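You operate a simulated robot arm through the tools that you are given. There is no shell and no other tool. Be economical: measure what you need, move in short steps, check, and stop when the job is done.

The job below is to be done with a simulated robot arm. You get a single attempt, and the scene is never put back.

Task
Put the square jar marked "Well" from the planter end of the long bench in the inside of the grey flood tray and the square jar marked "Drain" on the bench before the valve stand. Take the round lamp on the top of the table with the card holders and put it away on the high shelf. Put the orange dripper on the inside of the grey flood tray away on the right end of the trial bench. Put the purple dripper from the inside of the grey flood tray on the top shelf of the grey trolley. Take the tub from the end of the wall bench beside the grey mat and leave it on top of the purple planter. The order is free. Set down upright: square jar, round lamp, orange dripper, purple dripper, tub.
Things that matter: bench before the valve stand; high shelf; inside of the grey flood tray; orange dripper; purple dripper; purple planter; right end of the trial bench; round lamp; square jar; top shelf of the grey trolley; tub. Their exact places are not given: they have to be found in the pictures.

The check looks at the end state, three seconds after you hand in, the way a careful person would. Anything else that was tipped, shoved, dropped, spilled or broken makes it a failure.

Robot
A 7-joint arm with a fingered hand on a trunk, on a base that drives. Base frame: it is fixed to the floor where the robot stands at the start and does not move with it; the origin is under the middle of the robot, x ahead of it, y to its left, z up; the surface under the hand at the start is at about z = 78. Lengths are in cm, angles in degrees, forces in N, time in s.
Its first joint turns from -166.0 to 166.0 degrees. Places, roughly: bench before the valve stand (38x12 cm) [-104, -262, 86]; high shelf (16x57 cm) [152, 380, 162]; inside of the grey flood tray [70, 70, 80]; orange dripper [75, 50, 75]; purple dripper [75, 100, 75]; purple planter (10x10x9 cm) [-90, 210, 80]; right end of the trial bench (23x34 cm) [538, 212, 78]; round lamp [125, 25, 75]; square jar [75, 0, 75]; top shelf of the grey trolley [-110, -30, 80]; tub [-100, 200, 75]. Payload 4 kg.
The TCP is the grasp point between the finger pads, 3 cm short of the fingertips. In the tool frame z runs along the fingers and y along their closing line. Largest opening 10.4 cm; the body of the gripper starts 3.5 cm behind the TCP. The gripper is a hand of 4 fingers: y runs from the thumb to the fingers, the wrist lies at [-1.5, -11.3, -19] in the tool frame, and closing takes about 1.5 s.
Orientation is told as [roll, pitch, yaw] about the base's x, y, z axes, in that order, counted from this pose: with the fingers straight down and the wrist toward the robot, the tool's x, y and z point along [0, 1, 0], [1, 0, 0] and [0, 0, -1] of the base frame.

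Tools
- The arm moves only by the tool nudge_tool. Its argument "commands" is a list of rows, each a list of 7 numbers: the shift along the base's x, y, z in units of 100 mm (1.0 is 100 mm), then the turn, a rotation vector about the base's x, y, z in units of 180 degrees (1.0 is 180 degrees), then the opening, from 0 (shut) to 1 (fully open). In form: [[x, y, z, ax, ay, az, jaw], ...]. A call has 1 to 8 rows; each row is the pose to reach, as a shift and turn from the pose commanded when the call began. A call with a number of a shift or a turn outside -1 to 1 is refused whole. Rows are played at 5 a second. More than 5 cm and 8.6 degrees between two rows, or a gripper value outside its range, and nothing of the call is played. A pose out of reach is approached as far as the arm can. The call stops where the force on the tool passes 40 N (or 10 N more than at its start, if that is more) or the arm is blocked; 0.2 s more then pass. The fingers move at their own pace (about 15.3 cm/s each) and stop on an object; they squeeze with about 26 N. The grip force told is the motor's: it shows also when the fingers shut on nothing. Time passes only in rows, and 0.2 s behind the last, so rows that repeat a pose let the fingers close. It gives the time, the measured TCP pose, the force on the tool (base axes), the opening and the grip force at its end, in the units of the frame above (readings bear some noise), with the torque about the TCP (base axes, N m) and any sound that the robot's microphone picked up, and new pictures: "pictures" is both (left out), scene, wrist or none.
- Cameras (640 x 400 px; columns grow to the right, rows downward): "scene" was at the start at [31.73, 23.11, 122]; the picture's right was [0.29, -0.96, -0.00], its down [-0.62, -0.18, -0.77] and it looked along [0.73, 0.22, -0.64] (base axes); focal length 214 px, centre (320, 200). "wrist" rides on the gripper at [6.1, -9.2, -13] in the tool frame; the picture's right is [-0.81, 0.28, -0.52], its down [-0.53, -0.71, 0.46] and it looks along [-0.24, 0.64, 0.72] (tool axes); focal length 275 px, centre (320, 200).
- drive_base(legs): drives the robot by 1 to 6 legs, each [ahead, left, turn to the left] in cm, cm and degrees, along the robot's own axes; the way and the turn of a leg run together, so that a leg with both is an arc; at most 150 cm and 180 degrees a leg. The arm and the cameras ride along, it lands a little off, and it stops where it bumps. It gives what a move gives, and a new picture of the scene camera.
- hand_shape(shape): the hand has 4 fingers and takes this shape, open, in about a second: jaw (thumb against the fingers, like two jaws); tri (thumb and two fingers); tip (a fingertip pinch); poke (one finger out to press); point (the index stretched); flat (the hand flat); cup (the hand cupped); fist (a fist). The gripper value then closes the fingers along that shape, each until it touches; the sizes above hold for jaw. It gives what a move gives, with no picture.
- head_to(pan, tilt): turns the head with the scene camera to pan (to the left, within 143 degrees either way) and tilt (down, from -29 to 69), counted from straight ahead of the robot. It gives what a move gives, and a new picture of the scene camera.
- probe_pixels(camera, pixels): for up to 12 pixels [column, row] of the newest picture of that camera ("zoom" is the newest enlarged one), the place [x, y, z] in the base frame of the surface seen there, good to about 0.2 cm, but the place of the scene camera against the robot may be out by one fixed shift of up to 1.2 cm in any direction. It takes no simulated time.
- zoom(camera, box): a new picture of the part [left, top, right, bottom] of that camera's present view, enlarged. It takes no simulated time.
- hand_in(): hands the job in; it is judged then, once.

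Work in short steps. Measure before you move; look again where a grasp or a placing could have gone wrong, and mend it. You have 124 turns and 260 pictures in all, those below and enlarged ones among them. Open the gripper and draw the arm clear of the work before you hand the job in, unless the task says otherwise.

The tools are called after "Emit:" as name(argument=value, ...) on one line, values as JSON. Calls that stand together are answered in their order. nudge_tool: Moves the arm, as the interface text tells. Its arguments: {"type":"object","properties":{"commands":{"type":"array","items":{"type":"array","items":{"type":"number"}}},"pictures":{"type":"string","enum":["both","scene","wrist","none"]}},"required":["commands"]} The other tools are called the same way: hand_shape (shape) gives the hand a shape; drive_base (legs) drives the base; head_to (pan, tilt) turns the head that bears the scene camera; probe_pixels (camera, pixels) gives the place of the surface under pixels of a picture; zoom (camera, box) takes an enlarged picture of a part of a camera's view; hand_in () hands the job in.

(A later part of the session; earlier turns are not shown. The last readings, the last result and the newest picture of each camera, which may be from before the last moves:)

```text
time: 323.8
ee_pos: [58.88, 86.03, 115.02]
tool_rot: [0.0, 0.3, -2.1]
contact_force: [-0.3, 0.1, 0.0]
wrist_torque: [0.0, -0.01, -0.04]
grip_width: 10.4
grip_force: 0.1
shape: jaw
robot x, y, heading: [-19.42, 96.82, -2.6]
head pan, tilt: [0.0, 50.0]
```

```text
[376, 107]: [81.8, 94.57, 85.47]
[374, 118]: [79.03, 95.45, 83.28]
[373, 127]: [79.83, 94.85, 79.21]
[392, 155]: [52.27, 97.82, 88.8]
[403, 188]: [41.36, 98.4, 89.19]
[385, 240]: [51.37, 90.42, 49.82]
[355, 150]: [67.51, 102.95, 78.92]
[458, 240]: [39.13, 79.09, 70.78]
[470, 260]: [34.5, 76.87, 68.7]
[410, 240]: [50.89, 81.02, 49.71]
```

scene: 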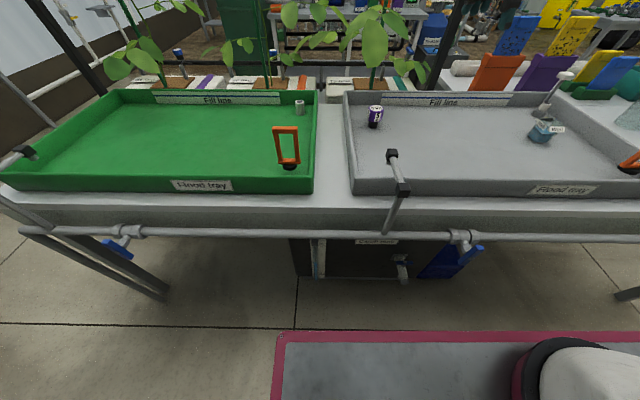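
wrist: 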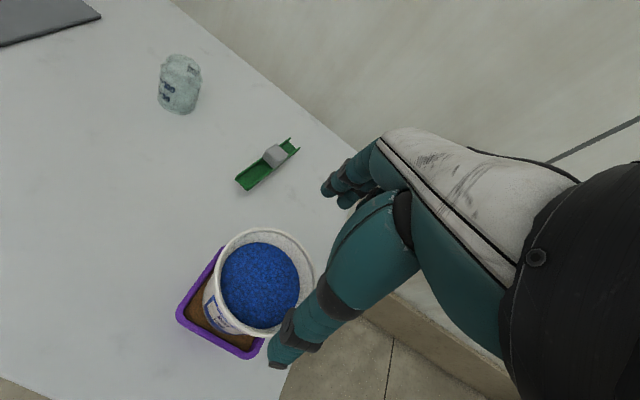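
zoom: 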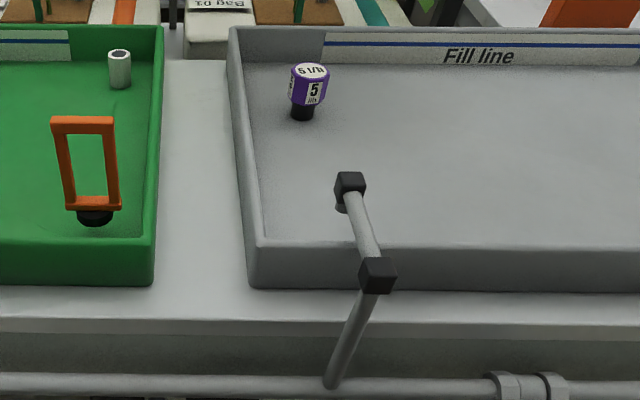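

I drive 12 cm ahead straightening the heading, then view with the wrist camera.

Emit:
drive_base(legs=[[12, -3, 2.3]])

Emit:
nudge_tool(commands=[[0.3, 0.1, -0.2, 0, 0, 0, 1], [0.6, 0.2, -0.4, 0, 0, 0, 1], [0.8, 0.3, -0.6, 0, 0, 0, 1], [0.8, 0.3, -0.8, 0, 0, 0, 1], [0.8, 0.3, -0.8, 0, 0, 0, 1]], pictures="both")

```text
time: 325.0
ee_pos: [71.18, 86.18, 114.97]
tool_rot: [0.0, 0.4, 0.4]
contact_force: [-0.3, 0.3, -0.6]
wrist_torque: [0.0, 0.0, -0.02]
grip_width: 10.4
grip_force: 0.1
shape: jaw
robot x, y, heading: [-7.13, 93.45, 0.2]
head pan, tilt: [0.0, 50.0]
```

scene: 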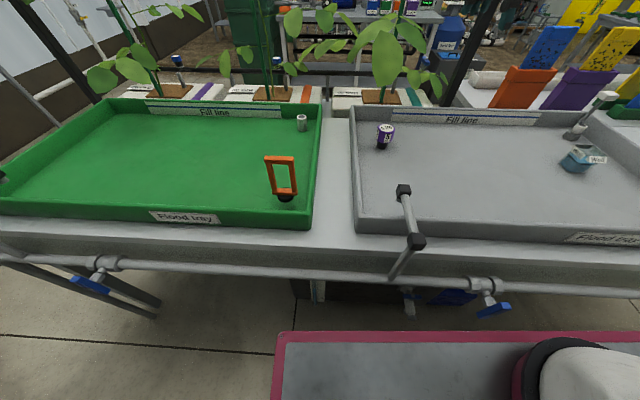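

```text
time: 326.2
ee_pos: [79.13, 89.25, 107.06]
tool_rot: [0.1, 0.2, 0.1]
contact_force: [-0.5, -1.1, 0.3]
wrist_torque: [0.01, 0.02, 0.0]
grip_width: 10.42
grip_force: 0.0
shape: jaw
robot x, y, heading: [-7.41, 94.0, 0.2]
head pan, tilt: [0.0, 50.0]
```

scene: 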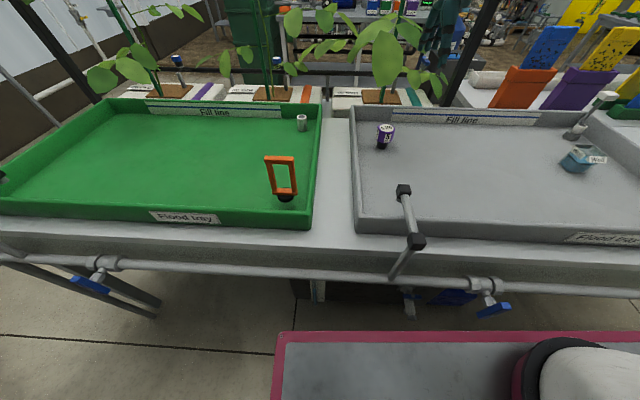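
wrist: 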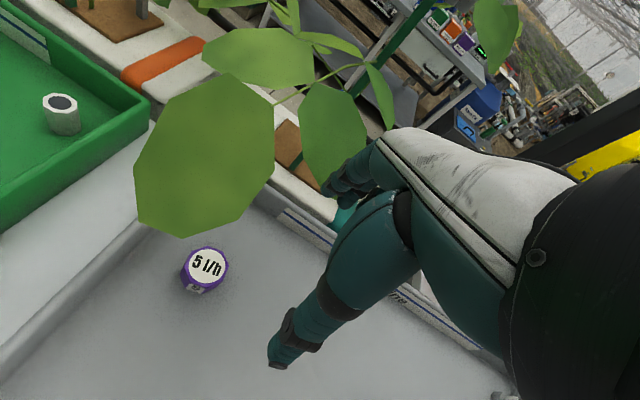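

A leaf hangs near the hand; I probe leaf and dripper positions.

Emit:
probe_pixels(camera="wrist", pixels=[[205, 265], [185, 263], [226, 270], [206, 248], [200, 288], [205, 150], [190, 220], [250, 130], [340, 140], [270, 60], [380, 100], [160, 190]])

Emit:
zoom(camera="wrist", box=[150, 220, 270, 320])

```text
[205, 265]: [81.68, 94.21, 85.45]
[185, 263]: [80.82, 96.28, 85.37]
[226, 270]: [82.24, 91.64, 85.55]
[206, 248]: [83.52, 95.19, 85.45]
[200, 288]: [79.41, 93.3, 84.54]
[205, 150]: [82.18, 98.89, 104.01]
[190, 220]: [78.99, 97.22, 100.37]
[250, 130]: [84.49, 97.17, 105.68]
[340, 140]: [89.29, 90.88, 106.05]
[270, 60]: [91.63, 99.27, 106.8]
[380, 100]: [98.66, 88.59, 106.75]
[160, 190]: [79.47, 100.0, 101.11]
```

```text
4.00 times, centred on (210, 270) of wrist
```

zoom: 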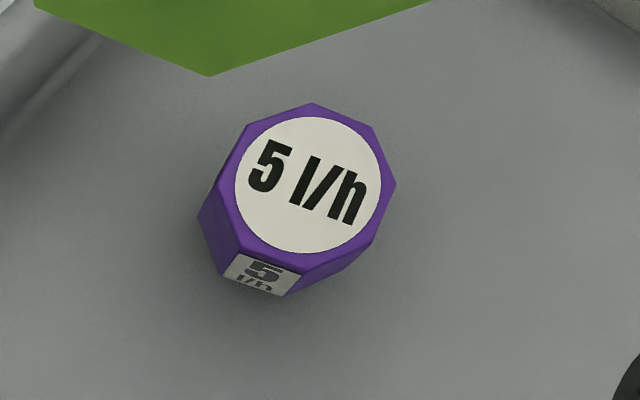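

Leaf spans (79–85, 97–100, z 100–106), right above the dripper's +y side. I'll descend clear of it at x≈69 with the hand yawed 65° (a flat pair is at 65°) and slide in low along the finger row. First retreat and yaw.

Emit:
nudge_tool(commands=[[-0.45, 0.1, 0, 0, 0, 0, 1], [-0.9, 0.3, 0, 0, 0, 0, 1], [-1.0, 0.3, 0, 0, 0, 0, 1]], pictures="none")

Emit:
nudge_tool(commands=[[0, 0.1, 0, 0, 0, 0.045, 1], [0, 0.2, 0, 0, 0, 0.09, 1], [0, 0.3, 0, 0, 0, 0.135, 1], [0, 0.4, 0, 0, 0, 0.18, 1], [0, 0.5, 0, 0, 0, 0.225, 1], [0, 0.6, 0, 0, 0, 0.27, 1], [0, 0.7, 0, 0, 0, 0.315, 1], [0, 0.8, 0, 0, 0, 0.361, 1]], pictures="none")

Emit:
nudge_tool(commands=[[0, 0, -0.4, 0, 0, 0, 1], [0, 0, -0.8, 0, 0, 0, 1], [0, 0, -1.0, 0, 0, 0, 1], [0, 0, -1.0, 0, 0, 0, 1]], pictures="both")

```text
time: 327.0
ee_pos: [69.08, 92.05, 106.92]
tool_rot: [0.0, 0.4, 0.3]
contact_force: [-0.3, -0.4, 0.5]
wrist_torque: [-0.02, 0.02, 0.0]
grip_width: 10.4
grip_force: 0.0
shape: jaw
robot x, y, heading: [-7.52, 93.63, -0.0]
head pan, tilt: [0.0, 50.0]
```

```text
time: 328.8
ee_pos: [69.23, 99.99, 107.01]
tool_rot: [0.1, 0.3, 65.3]
contact_force: [0.2, 0.2, 0.6]
wrist_torque: [0.01, -0.03, -0.02]
grip_width: 10.41
grip_force: 0.1
shape: jaw
robot x, y, heading: [-7.58, 93.72, 0.0]
head pan, tilt: [0.0, 50.0]
```

```text
time: 329.8
ee_pos: [69.14, 100.23, 96.83]
tool_rot: [0.0, 0.3, 65.3]
contact_force: [-0.3, -0.2, -0.7]
wrist_torque: [0.0, 0.0, -0.01]
grip_width: 10.41
grip_force: 0.0
shape: jaw
robot x, y, heading: [-7.51, 93.7, 0.3]
head pan, tilt: [0.0, 50.0]
```

scene: 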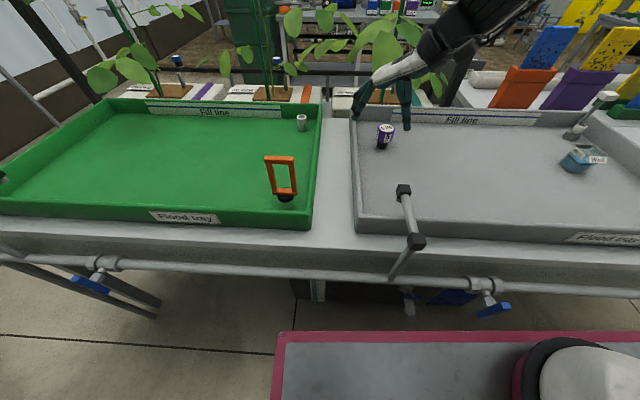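
wrist: 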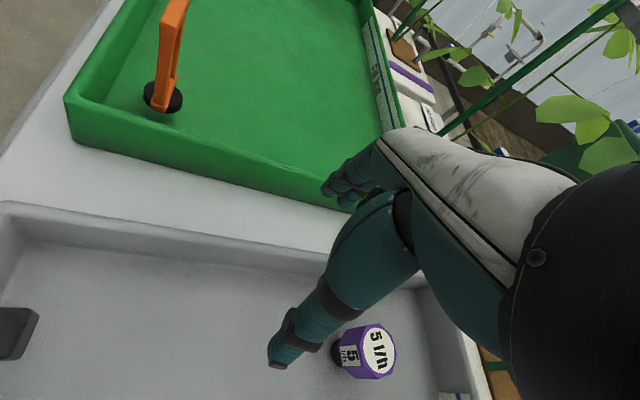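

The tray's left wall (y≈103) is too close for that diagonal; I use yaw 80° and approach purely along +x at y=94.1.

Emit:
nudge_tool(commands=[[0, -0.3, 0, 0, 0, 0.041, 1], [-0.05, -0.6, 0, 0, 0, 0.082, 1], [-0.05, -0.61, 0, 0, 0, 0.082, 1], [-0.05, -0.61, -0.4, 0, 0, 0.082, 1], [-0.05, -0.61, -0.8, 0, 0, 0.082, 1], [-0.05, -0.61, -1.0, 0, 0, 0.082, 1]], pictures="none")

Emit:
nudge_tool(commands=[[0, 0, -0.2, 0, 0, 0, 1], [0, 0, -0.33, 0, 0, 0, 1], [0, 0, -0.33, 0, 0, 0, 1]], pictures="both")

Emit:
probe_pixels(camera="wrist", pixels=[[330, 400], [400, 390], [300, 380], [380, 370]])

```text
time: 331.2
ee_pos: [68.66, 94.14, 87.12]
tool_rot: [0.0, 0.3, 79.9]
contact_force: [0.0, -0.2, 0.5]
wrist_torque: [0.01, -0.02, 0.02]
grip_width: 10.41
grip_force: 0.1
shape: jaw
robot x, y, heading: [-7.4, 93.66, 0.3]
head pan, tilt: [0.0, 50.0]
```

```text
time: 332.0
ee_pos: [68.77, 94.09, 83.68]
tool_rot: [0.0, 0.3, 80.0]
contact_force: [-0.4, -0.5, 0.2]
wrist_torque: [0.01, -0.02, 0.05]
grip_width: 10.39
grip_force: 0.0
shape: jaw
robot x, y, heading: [-7.63, 93.8, 0.2]
head pan, tilt: [0.0, 50.0]
```

scene: 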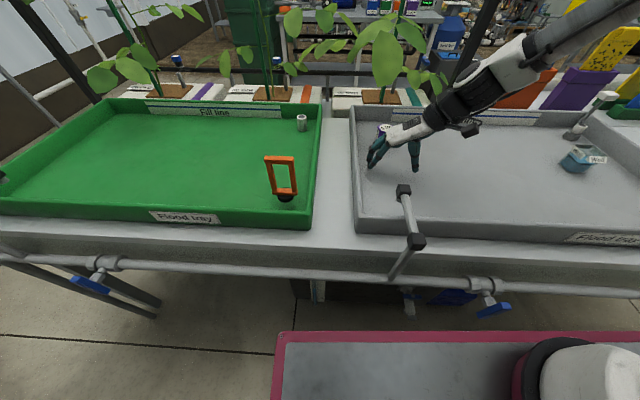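
wrist: 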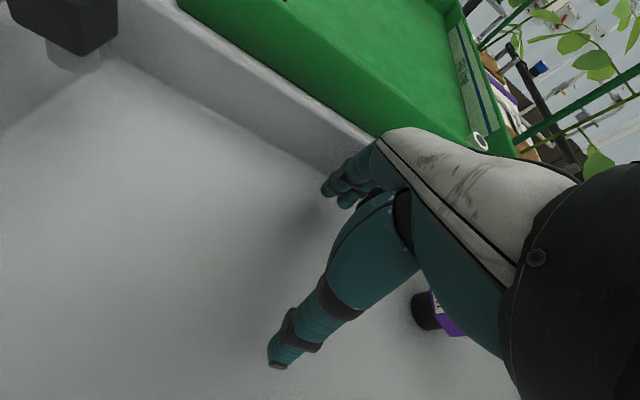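

```text
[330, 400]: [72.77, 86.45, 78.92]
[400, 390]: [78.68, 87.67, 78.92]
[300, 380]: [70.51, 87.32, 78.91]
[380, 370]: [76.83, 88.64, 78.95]
```

Emit:
probe_pixels(camera="wrist", pixels=[[425, 312], [445, 315], [437, 308], [425, 322], [325, 192], [350, 202]])

Emit:
zoom(camera="scene", box=[340, 90, 460, 190])

```text
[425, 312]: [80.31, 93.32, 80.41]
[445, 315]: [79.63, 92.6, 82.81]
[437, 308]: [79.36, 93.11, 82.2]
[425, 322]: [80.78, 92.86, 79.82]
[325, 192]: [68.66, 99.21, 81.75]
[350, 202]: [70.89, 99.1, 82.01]
```

```text
4.00 times, centred on (400, 140) of scene
```

zoom: 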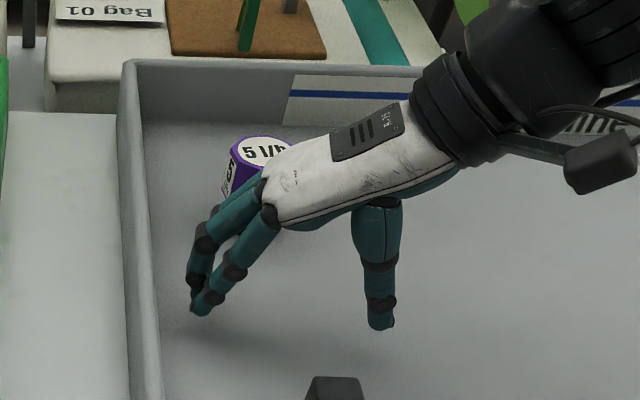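

The dripper (81.6, 94) is in the lane, palm clears its top. I slide +x 12.8 cm.

Emit:
nudge_tool(commands=[[0.3, 0, 0, 0, 0, 0, 1], [0.6, 0, 0, 0, 0, 0, 1], [0.8, 0, 0, 0, 0, 0, 1], [1.0, 0, 0, 0, 0, 0, 1], [1.0, 0, 0, 0, 0, 0, 1]], pictures="wrist")

Emit:
zoom(camera="scene", box=[340, 90, 460, 190])

```text
time: 333.2
ee_pos: [78.73, 94.03, 83.68]
tool_rot: [0.1, 0.3, 80.1]
contact_force: [0.3, 0.4, -0.1]
wrist_torque: [0.0, -0.01, 0.04]
grip_width: 10.38
grip_force: 0.2
shape: jaw
robot x, y, heading: [-7.32, 94.04, 0.1]
head pan, tilt: [0.0, 50.0]
```

wrist: 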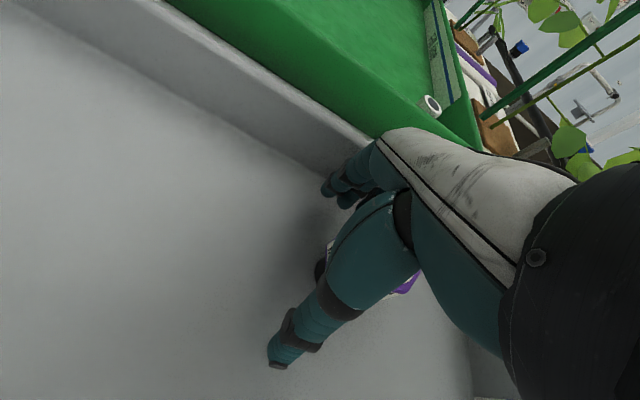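

```text
4.00 times, centred on (400, 140) of scene
```

zoom: 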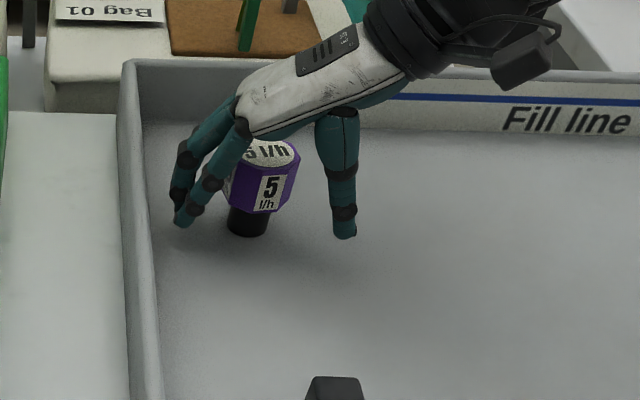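

Nearly centred (1.2 vs 2 cm gaps). I advance 2.8 cm with +0.35 in y, then close.

Emit:
nudge_tool(commands=[[0.15, 0.03, 0, 0, 0, 0, 1], [0.28, 0.035, 0, 0, 0, 0, 1], [0.28, 0.035, 0, 0, 0, 0, 1]], pictures="none")

Emit:
nudge_tool(commands=[[0, 0, 0, 0, 0, 0, 0.6], [0, 0, 0, 0, 0, 0, 0.3], [0, 0, 0, 0, 0, 0, 0], [0, 0, 0, 0, 0, 0, 0], [0, 0, 0, 0, 0, 0, 0], [0, 0, 0, 0, 0, 0, 0], [0, 0, 0, 0, 0, 0, 0]], pictures="wrist")

Emit:
zoom(camera="scene", box=[340, 90, 440, 180])

```text
time: 334.0
ee_pos: [81.5, 94.39, 83.59]
tool_rot: [0.0, 0.3, 80.0]
contact_force: [0.3, 0.1, -0.2]
wrist_torque: [0.02, 0.01, 0.02]
grip_width: 10.39
grip_force: 0.0
shape: jaw
robot x, y, heading: [-7.16, 93.56, 0.4]
head pan, tilt: [0.0, 50.0]
```

```text
time: 335.6
ee_pos: [81.52, 94.27, 83.59]
tool_rot: [0.0, 0.2, 80.0]
contact_force: [-1.0, 1.1, -0.1]
wrist_torque: [0.01, 0.01, 0.01]
grip_width: 3.7
grip_force: 26.8
shape: jaw
robot x, y, heading: [-7.56, 93.86, -0.1]
head pan, tilt: [0.0, 50.0]
```

wrist: 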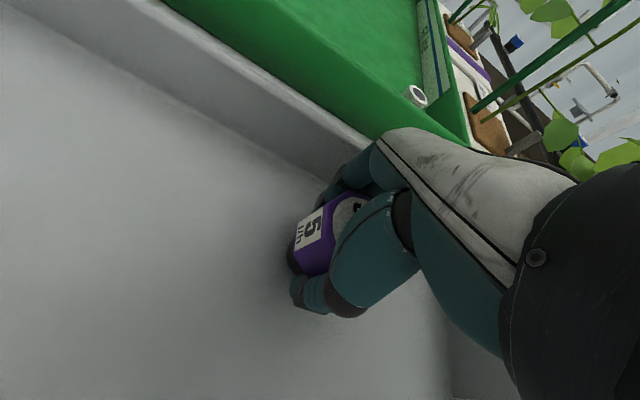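

```text
4.44 times, centred on (390, 135) of scene
```

zoom: 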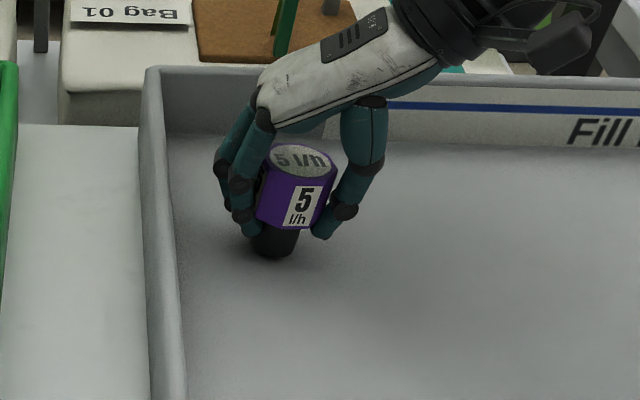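

Gripped (3.7 cm). I lift 3 cm, withdraw −x 13 cm below the leaf, then rise.

Emit:
nudge_tool(commands=[[0, 0, 0.1, 0, 0, 0, 0], [0, 0, 0.3, 0, 0, 0, 0], [-0.3, 0, 0.35, 0, 0, 0, 0], [-0.7, 0, 0.35, 0, 0, 0, 0], [-1.0, 0, 0.4, 0, 0, 0, 0]], pictures="none")

Emit:
nudge_tool(commands=[[-0.2, 0, 0.3, 0, 0, 0, 0], [-0.2, 0, 0.7, 0, 0, 0, 0], [-0.2, 0, 1.0, 0, 0, 0, 0], [-0.2, 0, 1.0, 0, 0, 0, 0]], pictures="both")

Emit:
zoom(camera="scene", box=[330, 50, 450, 150])

```text
time: 336.8
ee_pos: [71.71, 94.24, 87.82]
tool_rot: [0.0, 0.3, 80.0]
contact_force: [0.9, 0.1, -0.8]
wrist_torque: [0.0, 0.02, 0.0]
grip_width: 3.69
grip_force: 25.9
shape: jaw
robot x, y, heading: [-7.59, 93.64, 0.1]
head pan, tilt: [0.0, 50.0]
```

```text
time: 337.8
ee_pos: [69.36, 94.27, 97.72]
tool_rot: [0.1, 0.3, 80.0]
contact_force: [0.0, 0.3, -0.1]
wrist_torque: [-0.01, 0.0, -0.05]
grip_width: 3.71
grip_force: 26.0
shape: jaw
robot x, y, heading: [-7.56, 93.43, 0.1]
head pan, tilt: [0.0, 50.0]
```

scene: 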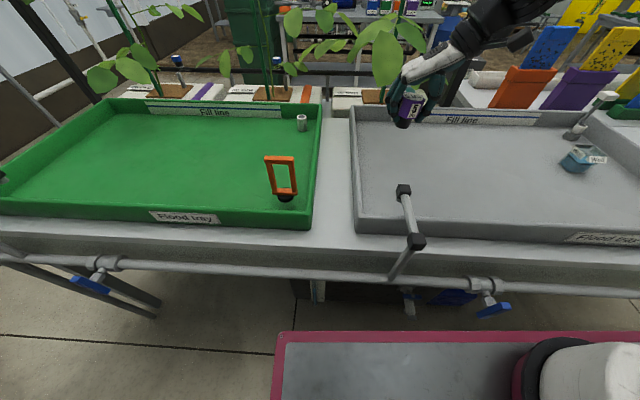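
wrist: 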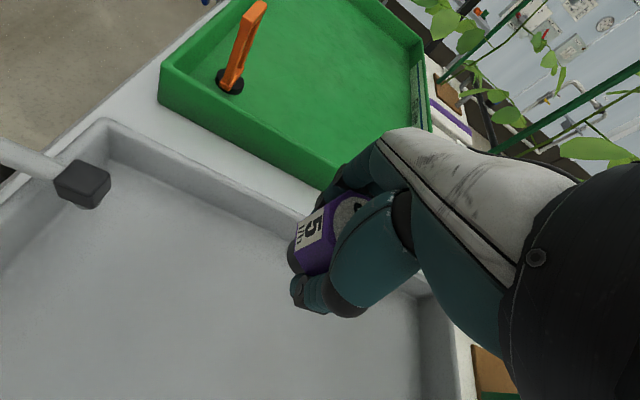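

```text
4.00 times, centred on (390, 100) of scene
```

zoom: 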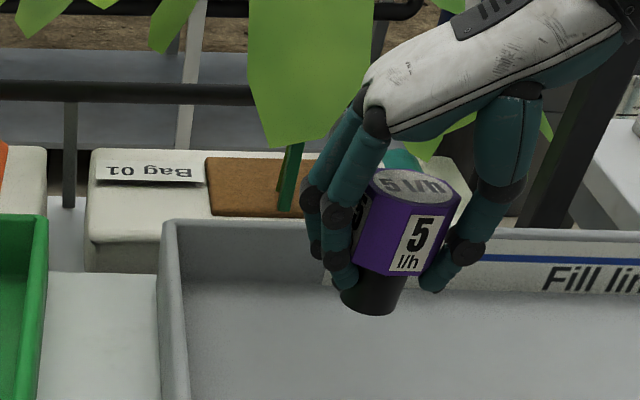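

I measure the dripper's tilt from its label edges.

Emit:
probe_pixels(camera="zoom", pixels=[[407, 222], [394, 266], [439, 225], [426, 268], [362, 262], [372, 205], [360, 300], [390, 300]])

Emit:
nudge_tool(commands=[[0, 0, 0.4, 0, 0, 0, 0], [0, 0, 0.8, 0, 0, 0, 0], [0, 0, 1.0, 0, 0, 0, 0]], pictures="none")

Emit:
nudge_tool(commands=[[0, 0, 0.4, 0, 0, 0, 0], [0, 0, 0.8, 0, 0, 0, 0], [0, 0, 1.0, 0, 0, 0, 0]], pictures="none")

```text
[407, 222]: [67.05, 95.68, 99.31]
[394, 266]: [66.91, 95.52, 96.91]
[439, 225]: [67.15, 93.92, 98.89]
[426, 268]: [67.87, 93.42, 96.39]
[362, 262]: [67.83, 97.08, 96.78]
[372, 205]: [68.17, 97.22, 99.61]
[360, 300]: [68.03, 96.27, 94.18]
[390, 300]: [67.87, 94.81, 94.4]
```

```text
time: 338.6
ee_pos: [69.51, 94.35, 107.71]
tool_rot: [0.0, 0.3, 80.0]
contact_force: [-1.0, 0.0, -0.4]
wrist_torque: [0.01, -0.01, -0.01]
grip_width: 3.68
grip_force: 25.9
shape: jaw
robot x, y, heading: [-7.38, 93.55, 0.1]
head pan, tilt: [0.0, 50.0]
```

```text
time: 339.4
ee_pos: [69.57, 94.35, 117.99]
tool_rot: [0.2, 0.3, 80.0]
contact_force: [0.5, -0.4, -0.6]
wrist_torque: [-0.01, 0.02, 0.01]
grip_width: 3.7
grip_force: 26.3
shape: jaw
robot x, y, heading: [-7.23, 93.55, -0.1]
head pan, tilt: [0.0, 50.0]
```

Upright within a few degrees. I raise a bit, strafe right to y≈-32 at heading 0 (arm high over the bench), back to x≈-18, then turn left 180° to face the trolley.

Emit:
nudge_tool(commands=[[0, 0, 0.4, 0, 0, 0, 0], [0, 0, 0.8, 0, 0, 0, 0]], pictures="none")

Emit:
drive_base(legs=[[-12, 0, 0], [0, -126, 0], [0, 0, 179]])

Emit:
head_to(pan=0, tilt=40)

```text
time: 340.0
ee_pos: [69.72, 94.3, 125.69]
tool_rot: [0.0, 0.3, 79.9]
contact_force: [-0.2, 0.3, -0.7]
wrist_torque: [0.06, 0.01, -0.03]
grip_width: 3.69
grip_force: 26.1
shape: jaw
robot x, y, heading: [-7.36, 94.05, -0.0]
head pan, tilt: [0.0, 50.0]
```

```text
time: 354.5
ee_pos: [-95.77, -29.87, 125.6]
tool_rot: [-0.1, 0.3, -104.1]
contact_force: [0.5, -0.1, -0.8]
wrist_torque: [-0.02, 0.0, 0.01]
grip_width: 3.31
grip_force: 26.3
shape: jaw
robot x, y, heading: [-18.98, -34.89, 176.2]
head pan, tilt: [0.0, 50.0]
```

scene: 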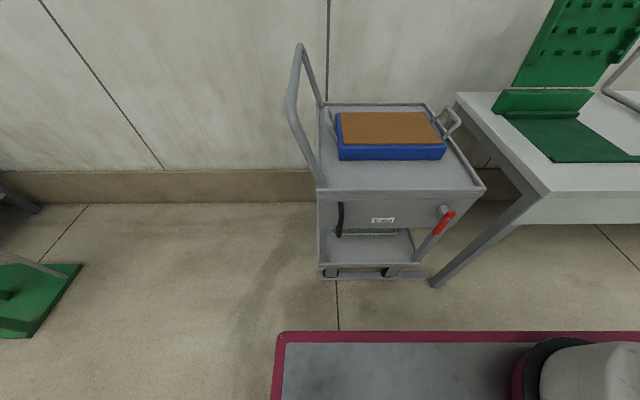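

```text
time: 355.2
ee_pos: [-95.67, -29.92, 125.61]
tool_rot: [0.0, 0.4, -104.0]
contact_force: [0.1, 0.5, 0.1]
wrist_torque: [0.02, -0.01, 0.03]
grip_width: 3.32
grip_force: 26.1
shape: jaw
robot x, y, heading: [-18.51, -34.69, 176.3]
head pan, tilt: [0.0, 40.0]
```

scene: 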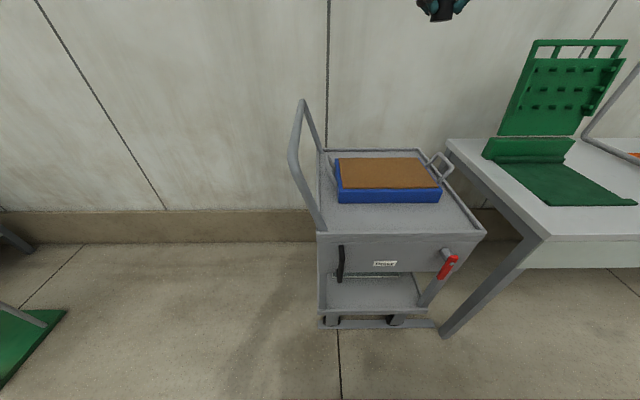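

Free strip in front of the blue box on the trolley top (around (390,217)). I probe it.

Emit:
probe_pixels(camera="scene", pixels=[[390, 217], [390, 204], [390, 230], [335, 215], [450, 215], [455, 225], [325, 190], [340, 202], [440, 203], [305, 110], [310, 190], [400, 155]])

Emit:
zoom(camera="scene", box=[280, 90, 500, 260])

Emit:
nudge_tool(commands=[[0, 0, -0.4, 0, 0, 0, 0], [0, 0, -0.8, 0, 0, 0, 0], [0, 0, -1.0, 0, 0, 0, 0]], pictures="both")

```text
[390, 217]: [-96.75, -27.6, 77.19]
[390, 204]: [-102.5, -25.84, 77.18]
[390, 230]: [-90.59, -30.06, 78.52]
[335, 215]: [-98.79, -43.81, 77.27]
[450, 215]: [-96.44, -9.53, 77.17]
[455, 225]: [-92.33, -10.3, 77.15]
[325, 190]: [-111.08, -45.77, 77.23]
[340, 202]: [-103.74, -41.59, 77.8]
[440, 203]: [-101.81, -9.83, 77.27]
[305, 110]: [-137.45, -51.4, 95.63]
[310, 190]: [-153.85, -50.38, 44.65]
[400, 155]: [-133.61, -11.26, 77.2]
```

```text
2.35 times, centred on (390, 175) of scene
```

zoom: 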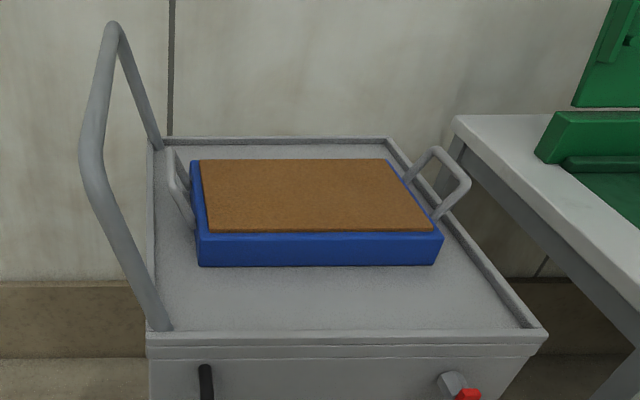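

```text
time: 356.0
ee_pos: [-95.7, -29.6, 115.42]
tool_rot: [0.0, 0.3, -104.1]
contact_force: [0.3, 0.3, -0.7]
wrist_torque: [-0.04, 0.01, -0.02]
grip_width: 3.32
grip_force: 25.8
shape: jaw
robot x, y, heading: [-18.95, -34.8, 176.0]
head pan, tilt: [0.0, 40.0]
```

scene: 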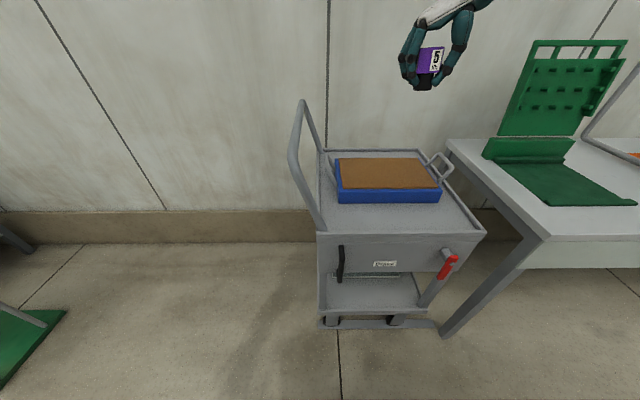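
wrist: 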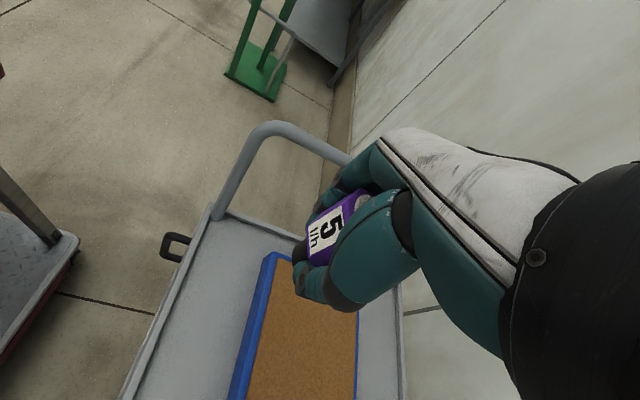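

Free strip x −101…−91.5, z 77.2. Target (−96.5, −25). I rotate yaw +14° and inspect the dripper's lean.

Emit:
nudge_tool(commands=[[0, 0.2, -0.3, 0, 0, 0.039, 0], [-0.05, 0.45, -0.6, 0, 0, 0.078, 0], [-0.05, 0.45, -1.0, 0, 0, 0.078, 0], [-0.05, 0.45, -1.0, 0, 0, 0.078, 0]], pictures="both")

Emit:
zoom(camera="scene", box=[360, 60, 480, 180])

```text
time: 357.0
ee_pos: [-96.21, -25.22, 105.52]
tool_rot: [0.0, 0.3, -89.9]
contact_force: [0.4, -0.6, 0.8]
wrist_torque: [-0.01, 0.0, 0.03]
grip_width: 3.31
grip_force: 26.0
shape: jaw
robot x, y, heading: [-18.84, -34.69, 176.2]
head pan, tilt: [0.0, 40.0]
```

scene: 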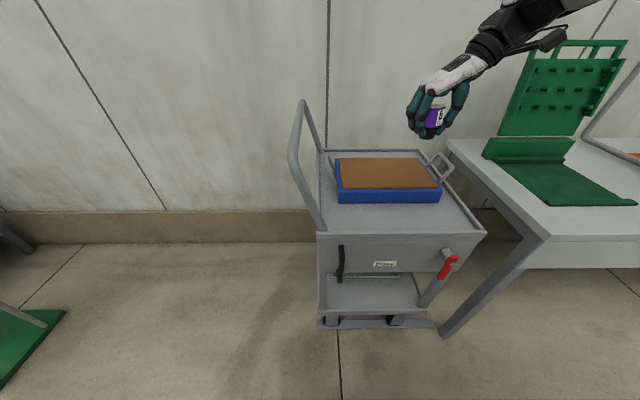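
wrist: 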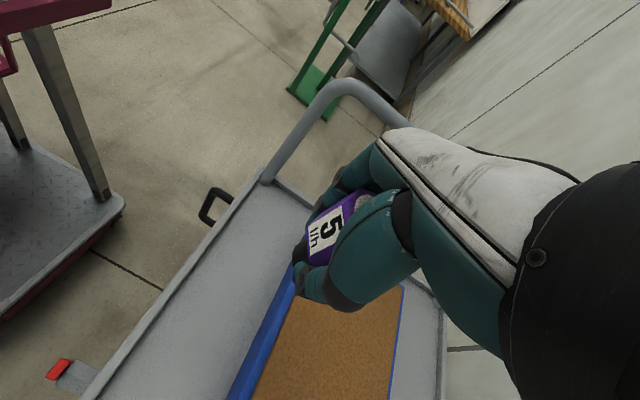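

```text
3.33 times, centred on (420, 120) of scene
```

zoom: 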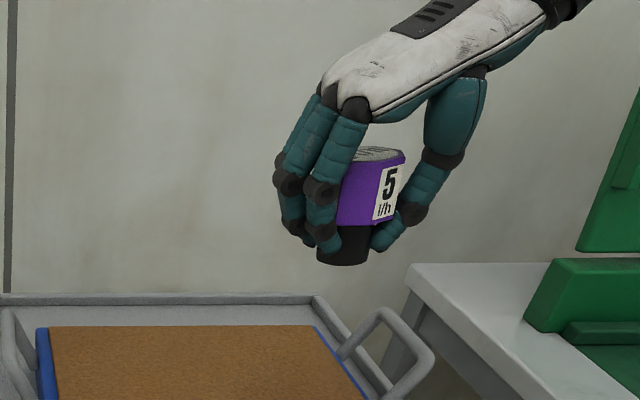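

I probe label edges for the lean.

Emit:
probe_pixels(camera="zoom", pixels=[[384, 168], [375, 214], [399, 170], [390, 214], [350, 175], [345, 220], [360, 178], [355, 220], [335, 258], [352, 260]])

Emit:
probe_pixels(camera="wrist", pixels=[[312, 228], [337, 205], [313, 262], [338, 243], [310, 250], [330, 220]])

```text
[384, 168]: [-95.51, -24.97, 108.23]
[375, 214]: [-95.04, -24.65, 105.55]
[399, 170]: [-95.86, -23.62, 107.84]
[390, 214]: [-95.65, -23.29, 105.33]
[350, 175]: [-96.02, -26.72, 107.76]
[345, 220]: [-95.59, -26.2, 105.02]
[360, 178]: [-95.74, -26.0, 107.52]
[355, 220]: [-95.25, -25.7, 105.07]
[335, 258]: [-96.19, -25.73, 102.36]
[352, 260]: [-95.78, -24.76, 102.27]
```

```text
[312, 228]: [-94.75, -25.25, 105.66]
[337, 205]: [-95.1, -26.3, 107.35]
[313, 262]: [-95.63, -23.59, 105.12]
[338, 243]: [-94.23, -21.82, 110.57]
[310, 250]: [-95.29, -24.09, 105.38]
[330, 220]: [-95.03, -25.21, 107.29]
```

Lean ≈9° toward −x and ≈8° toward −y. I counter-rotate (−7°, +9°) and re-measure.

Emit:
nudge_tool(commands=[[0, 0, -0.2, -0.02, 0.025, 0, 0], [0, 0, -0.5, -0.039, 0.05, 0, 0], [0, 0, -0.8, -0.039, 0.05, 0, 0], [0, 0, -0.8, -0.039, 0.05, 0, 0]], pictures="both")

Emit:
zoom(camera="scene", box=[370, 110, 470, 210])

```text
time: 358.0
ee_pos: [-96.31, -25.2, 97.57]
tool_rot: [-9.0, -6.7, -89.4]
contact_force: [0.5, 0.1, -0.5]
wrist_torque: [0.0, 0.01, -0.03]
grip_width: 3.33
grip_force: 26.3
shape: jaw
robot x, y, heading: [-18.75, -34.6, 176.1]
head pan, tilt: [0.0, 40.0]
```

scene: 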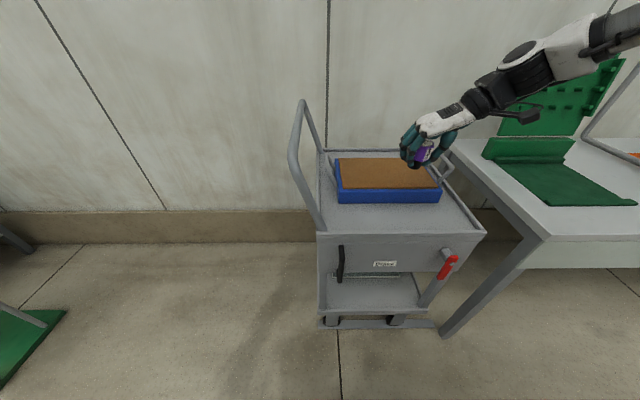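
wrist: 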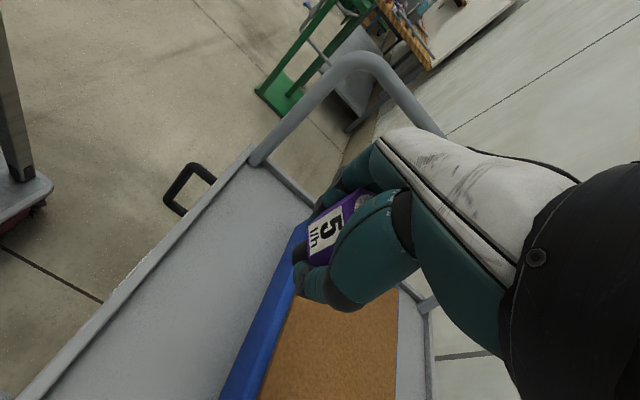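

```text
4.00 times, centred on (420, 160) of scene
```

zoom: 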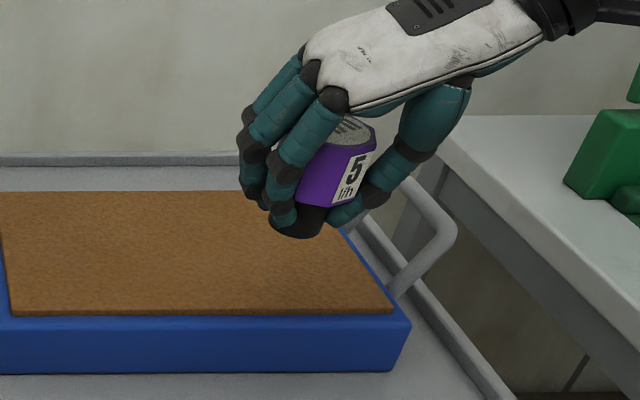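

Emit:
probe_pixels(camera="zoom", pixels=[[352, 158], [337, 200], [370, 154], [355, 195], [330, 160], [315, 200], [322, 200], [338, 155], [290, 230], [310, 232]])

Emit:
zoom(camera="wrist", box=[260, 160, 400, 320])

```text
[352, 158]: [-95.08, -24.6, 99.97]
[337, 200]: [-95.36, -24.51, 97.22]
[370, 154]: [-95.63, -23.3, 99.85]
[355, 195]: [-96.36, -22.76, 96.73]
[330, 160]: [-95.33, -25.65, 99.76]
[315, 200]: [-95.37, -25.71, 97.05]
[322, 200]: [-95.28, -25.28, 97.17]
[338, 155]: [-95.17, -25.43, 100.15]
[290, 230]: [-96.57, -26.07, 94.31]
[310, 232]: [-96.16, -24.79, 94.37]
```

```text
2.50 times, centred on (330, 240) of wrist
```

zoom: 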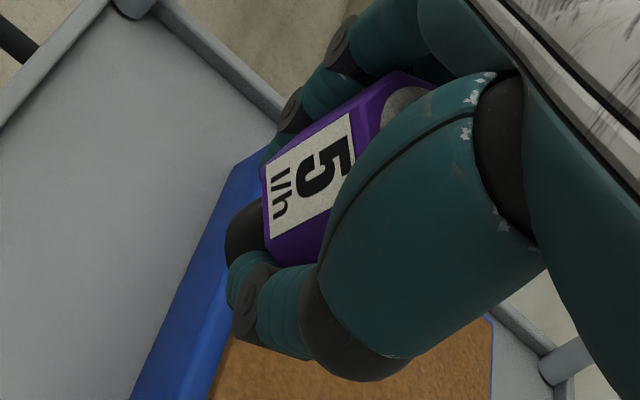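

Now within ~3° of vertical. I descend at x≈−95.6 toward the shelf.

Emit:
nudge_tool(commands=[[0.04, 0, -0.4, 0, 0, 0, 0], [0.08, 0, -0.8, 0, 0, 0, 0], [0.08, 0, -1.0, 0, 0, 0, 0]], pictures="none")

Emit:
nudge_tool(commands=[[0, 0, -0.2, 0, 0, 0, 0], [0, 0, -0.4, 0, 0, 0, 0], [0, 0, -0.45, 0, 0, 0, 0], [0, 0, -0.45, 0, 0, 0, 0]], pictures="both")

Emit:
zoom(camera="scene", box=[360, 150, 460, 240])

```text
time: 358.8
ee_pos: [-95.49, -25.29, 87.6]
tool_rot: [-9.0, -6.7, -89.4]
contact_force: [0.3, -0.4, -0.5]
wrist_torque: [0.0, 0.02, 0.02]
grip_width: 3.31
grip_force: 26.3
shape: jaw
robot x, y, heading: [-18.49, -34.71, 176.0]
head pan, tilt: [0.0, 40.0]
```

```text
time: 359.8
ee_pos: [-95.44, -25.0, 83.07]
tool_rot: [-9.0, -6.6, -89.5]
contact_force: [0.4, -0.1, -1.0]
wrist_torque: [0.01, -0.01, 0.01]
grip_width: 3.28
grip_force: 26.5
shape: jaw
robot x, y, heading: [-18.84, -34.58, 176.2]
head pan, tilt: [0.0, 40.0]
```

scene: 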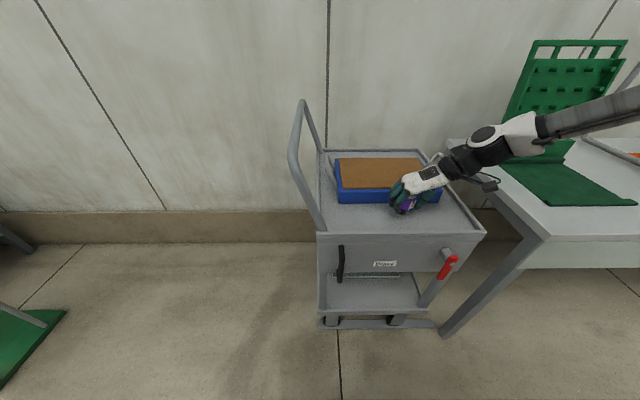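
wrist: 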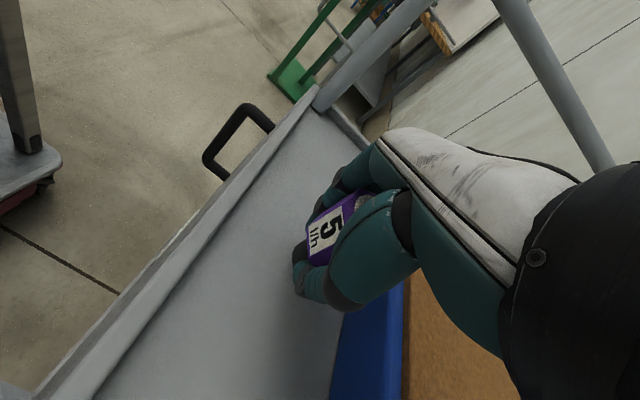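

```text
4.44 times, centred on (410, 195) of scene
```

zoom: 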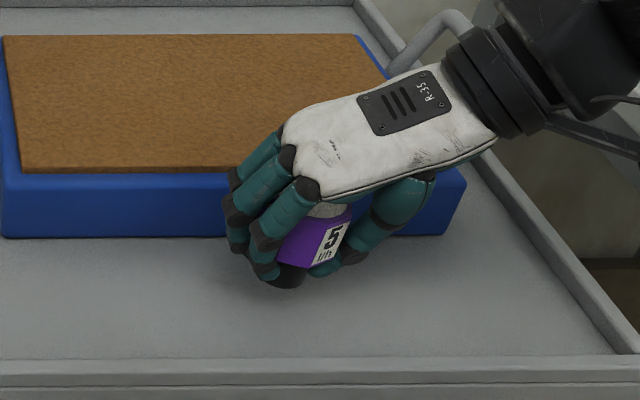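

Creep down to contact.

Emit:
nudge_tool(commands=[[0, 0, -0.04, 0, 0, 0, 0], [0, 0, -0.08, 0, 0, 0, 0], [0, 0, -0.08, 0, 0, 0, 0]], pictures="none")

Emit:
nudge_tool(commands=[[0, 0, -0.03, 0, 0, 0, 0], [0, 0, -0.05, 0, 0, 0, 0], [0, 0, -0.05, 0, 0, 0, 0]], pictures="none")

Emit:
zoom(camera="scene", box=[380, 170, 450, 230])

```text
time: 360.6
ee_pos: [-95.44, -25.28, 82.38]
tool_rot: [-9.0, -6.7, -89.5]
contact_force: [-0.6, 1.0, -0.2]
wrist_torque: [0.02, 0.03, -0.02]
grip_width: 3.3
grip_force: 25.6
shape: jaw
robot x, y, heading: [-18.97, -34.54, 176.1]
head pan, tilt: [0.0, 40.0]
```

```text
time: 361.4
ee_pos: [-95.51, -25.19, 81.82]
tool_rot: [-9.0, -6.7, -89.6]
contact_force: [-0.4, 0.2, -0.3]
wrist_torque: [0.0, 0.0, 0.01]
grip_width: 3.3
grip_force: 25.5
shape: jaw
robot x, y, heading: [-18.8, -34.19, 176.1]
head pan, tilt: [0.0, 40.0]
```

```text
6.67 times, centred on (415, 200) of scene
```

zoom: 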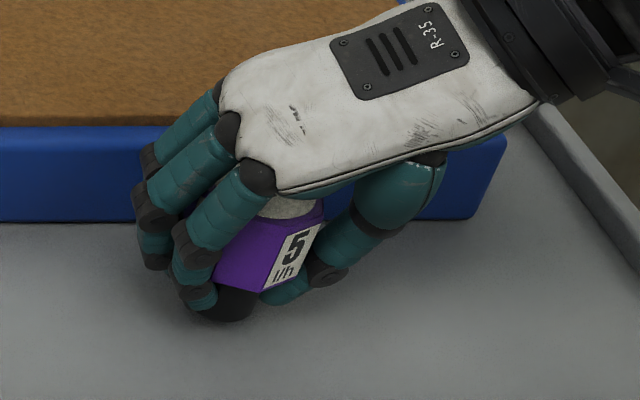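

Emit:
nudge_tool(commands=[[0, 0, -0.03, 0, 0, 0, 0], [0, 0, -0.05, 0, 0, 0, 0], [0, 0, -0.05, 0, 0, 0, 0]], pictures="none")

Emit:
probe_pixels(camera="zoom", pixels=[[291, 236], [270, 286], [316, 228], [293, 280], [230, 312], [230, 320], [230, 328], [250, 240], [228, 280]])

```text
time: 362.2
ee_pos: [-95.46, -25.1, 81.35]
tool_rot: [-9.1, -6.7, -89.5]
contact_force: [-0.6, -0.4, -1.6]
wrist_torque: [0.01, -0.01, 0.0]
grip_width: 3.29
grip_force: 26.3
shape: jaw
robot x, y, heading: [-18.28, -34.45, 176.2]
head pan, tilt: [0.0, 40.0]
```

```text
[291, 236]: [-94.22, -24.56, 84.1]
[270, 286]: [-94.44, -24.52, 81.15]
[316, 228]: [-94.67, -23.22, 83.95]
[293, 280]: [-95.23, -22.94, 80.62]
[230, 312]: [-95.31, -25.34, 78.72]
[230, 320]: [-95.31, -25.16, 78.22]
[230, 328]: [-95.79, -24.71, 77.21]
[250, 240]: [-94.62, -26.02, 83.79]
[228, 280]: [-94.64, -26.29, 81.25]
```

Lean ≤4°. A few more millimetres.

Emit:
nudge_tool(commands=[[0, 0, -0.02, 0, 0, 0, 0], [0, 0, -0.035, 0, 0, 0, 0], [0, 0, -0.035, 0, 0, 0, 0]], pictures="none")

```text
time: 363.0
ee_pos: [-95.4, -25.21, 80.9]
tool_rot: [-9.1, -6.6, -89.5]
contact_force: [0.3, 0.4, 0.0]
wrist_torque: [0.03, 0.02, 0.01]
grip_width: 3.29
grip_force: 26.0
shape: jaw
robot x, y, heading: [-18.78, -34.33, 176.0]
head pan, tilt: [0.0, 40.0]
```

Emit:
nudge_tool(commands=[[0, 0, -0.015, 0, 0, 0, 0], [0, 0, -0.03, 0, 0, 0, 0], [0, 0, -0.03, 0, 0, 0, 0]], pictures="wrist")

Emit:
zoom(camera="scene", box=[380, 170, 450, 230])

```text
time: 363.8
ee_pos: [-95.42, -25.25, 80.86]
tool_rot: [-9.1, -6.6, -89.5]
contact_force: [-0.2, 0.7, 13.5]
wrist_torque: [0.1, 0.0, -0.02]
grip_width: 3.34
grip_force: 25.9
shape: jaw
robot x, y, heading: [-18.88, -34.61, 175.9]
head pan, tilt: [0.0, 40.0]
```

wrist: 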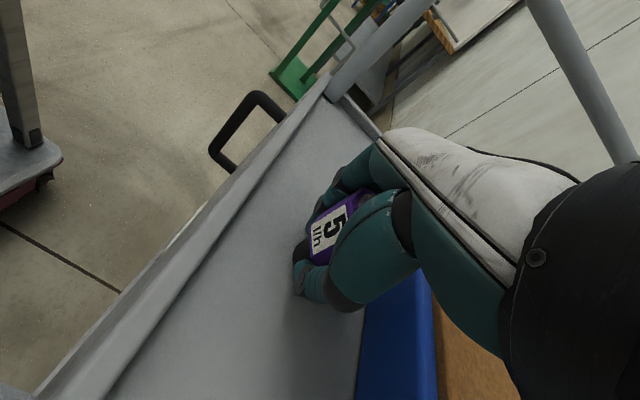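

```text
6.67 times, centred on (415, 200) of scene
5 turns are left
```

zoom: 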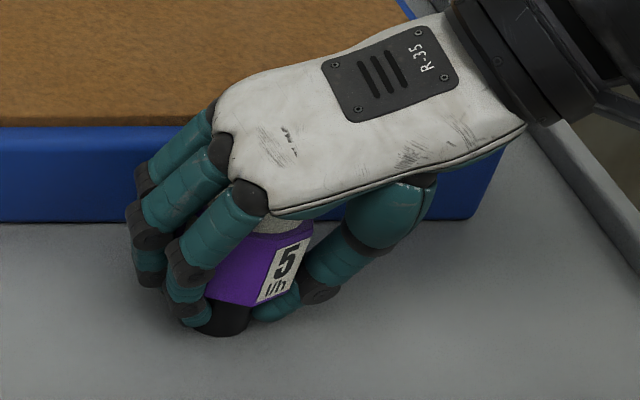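

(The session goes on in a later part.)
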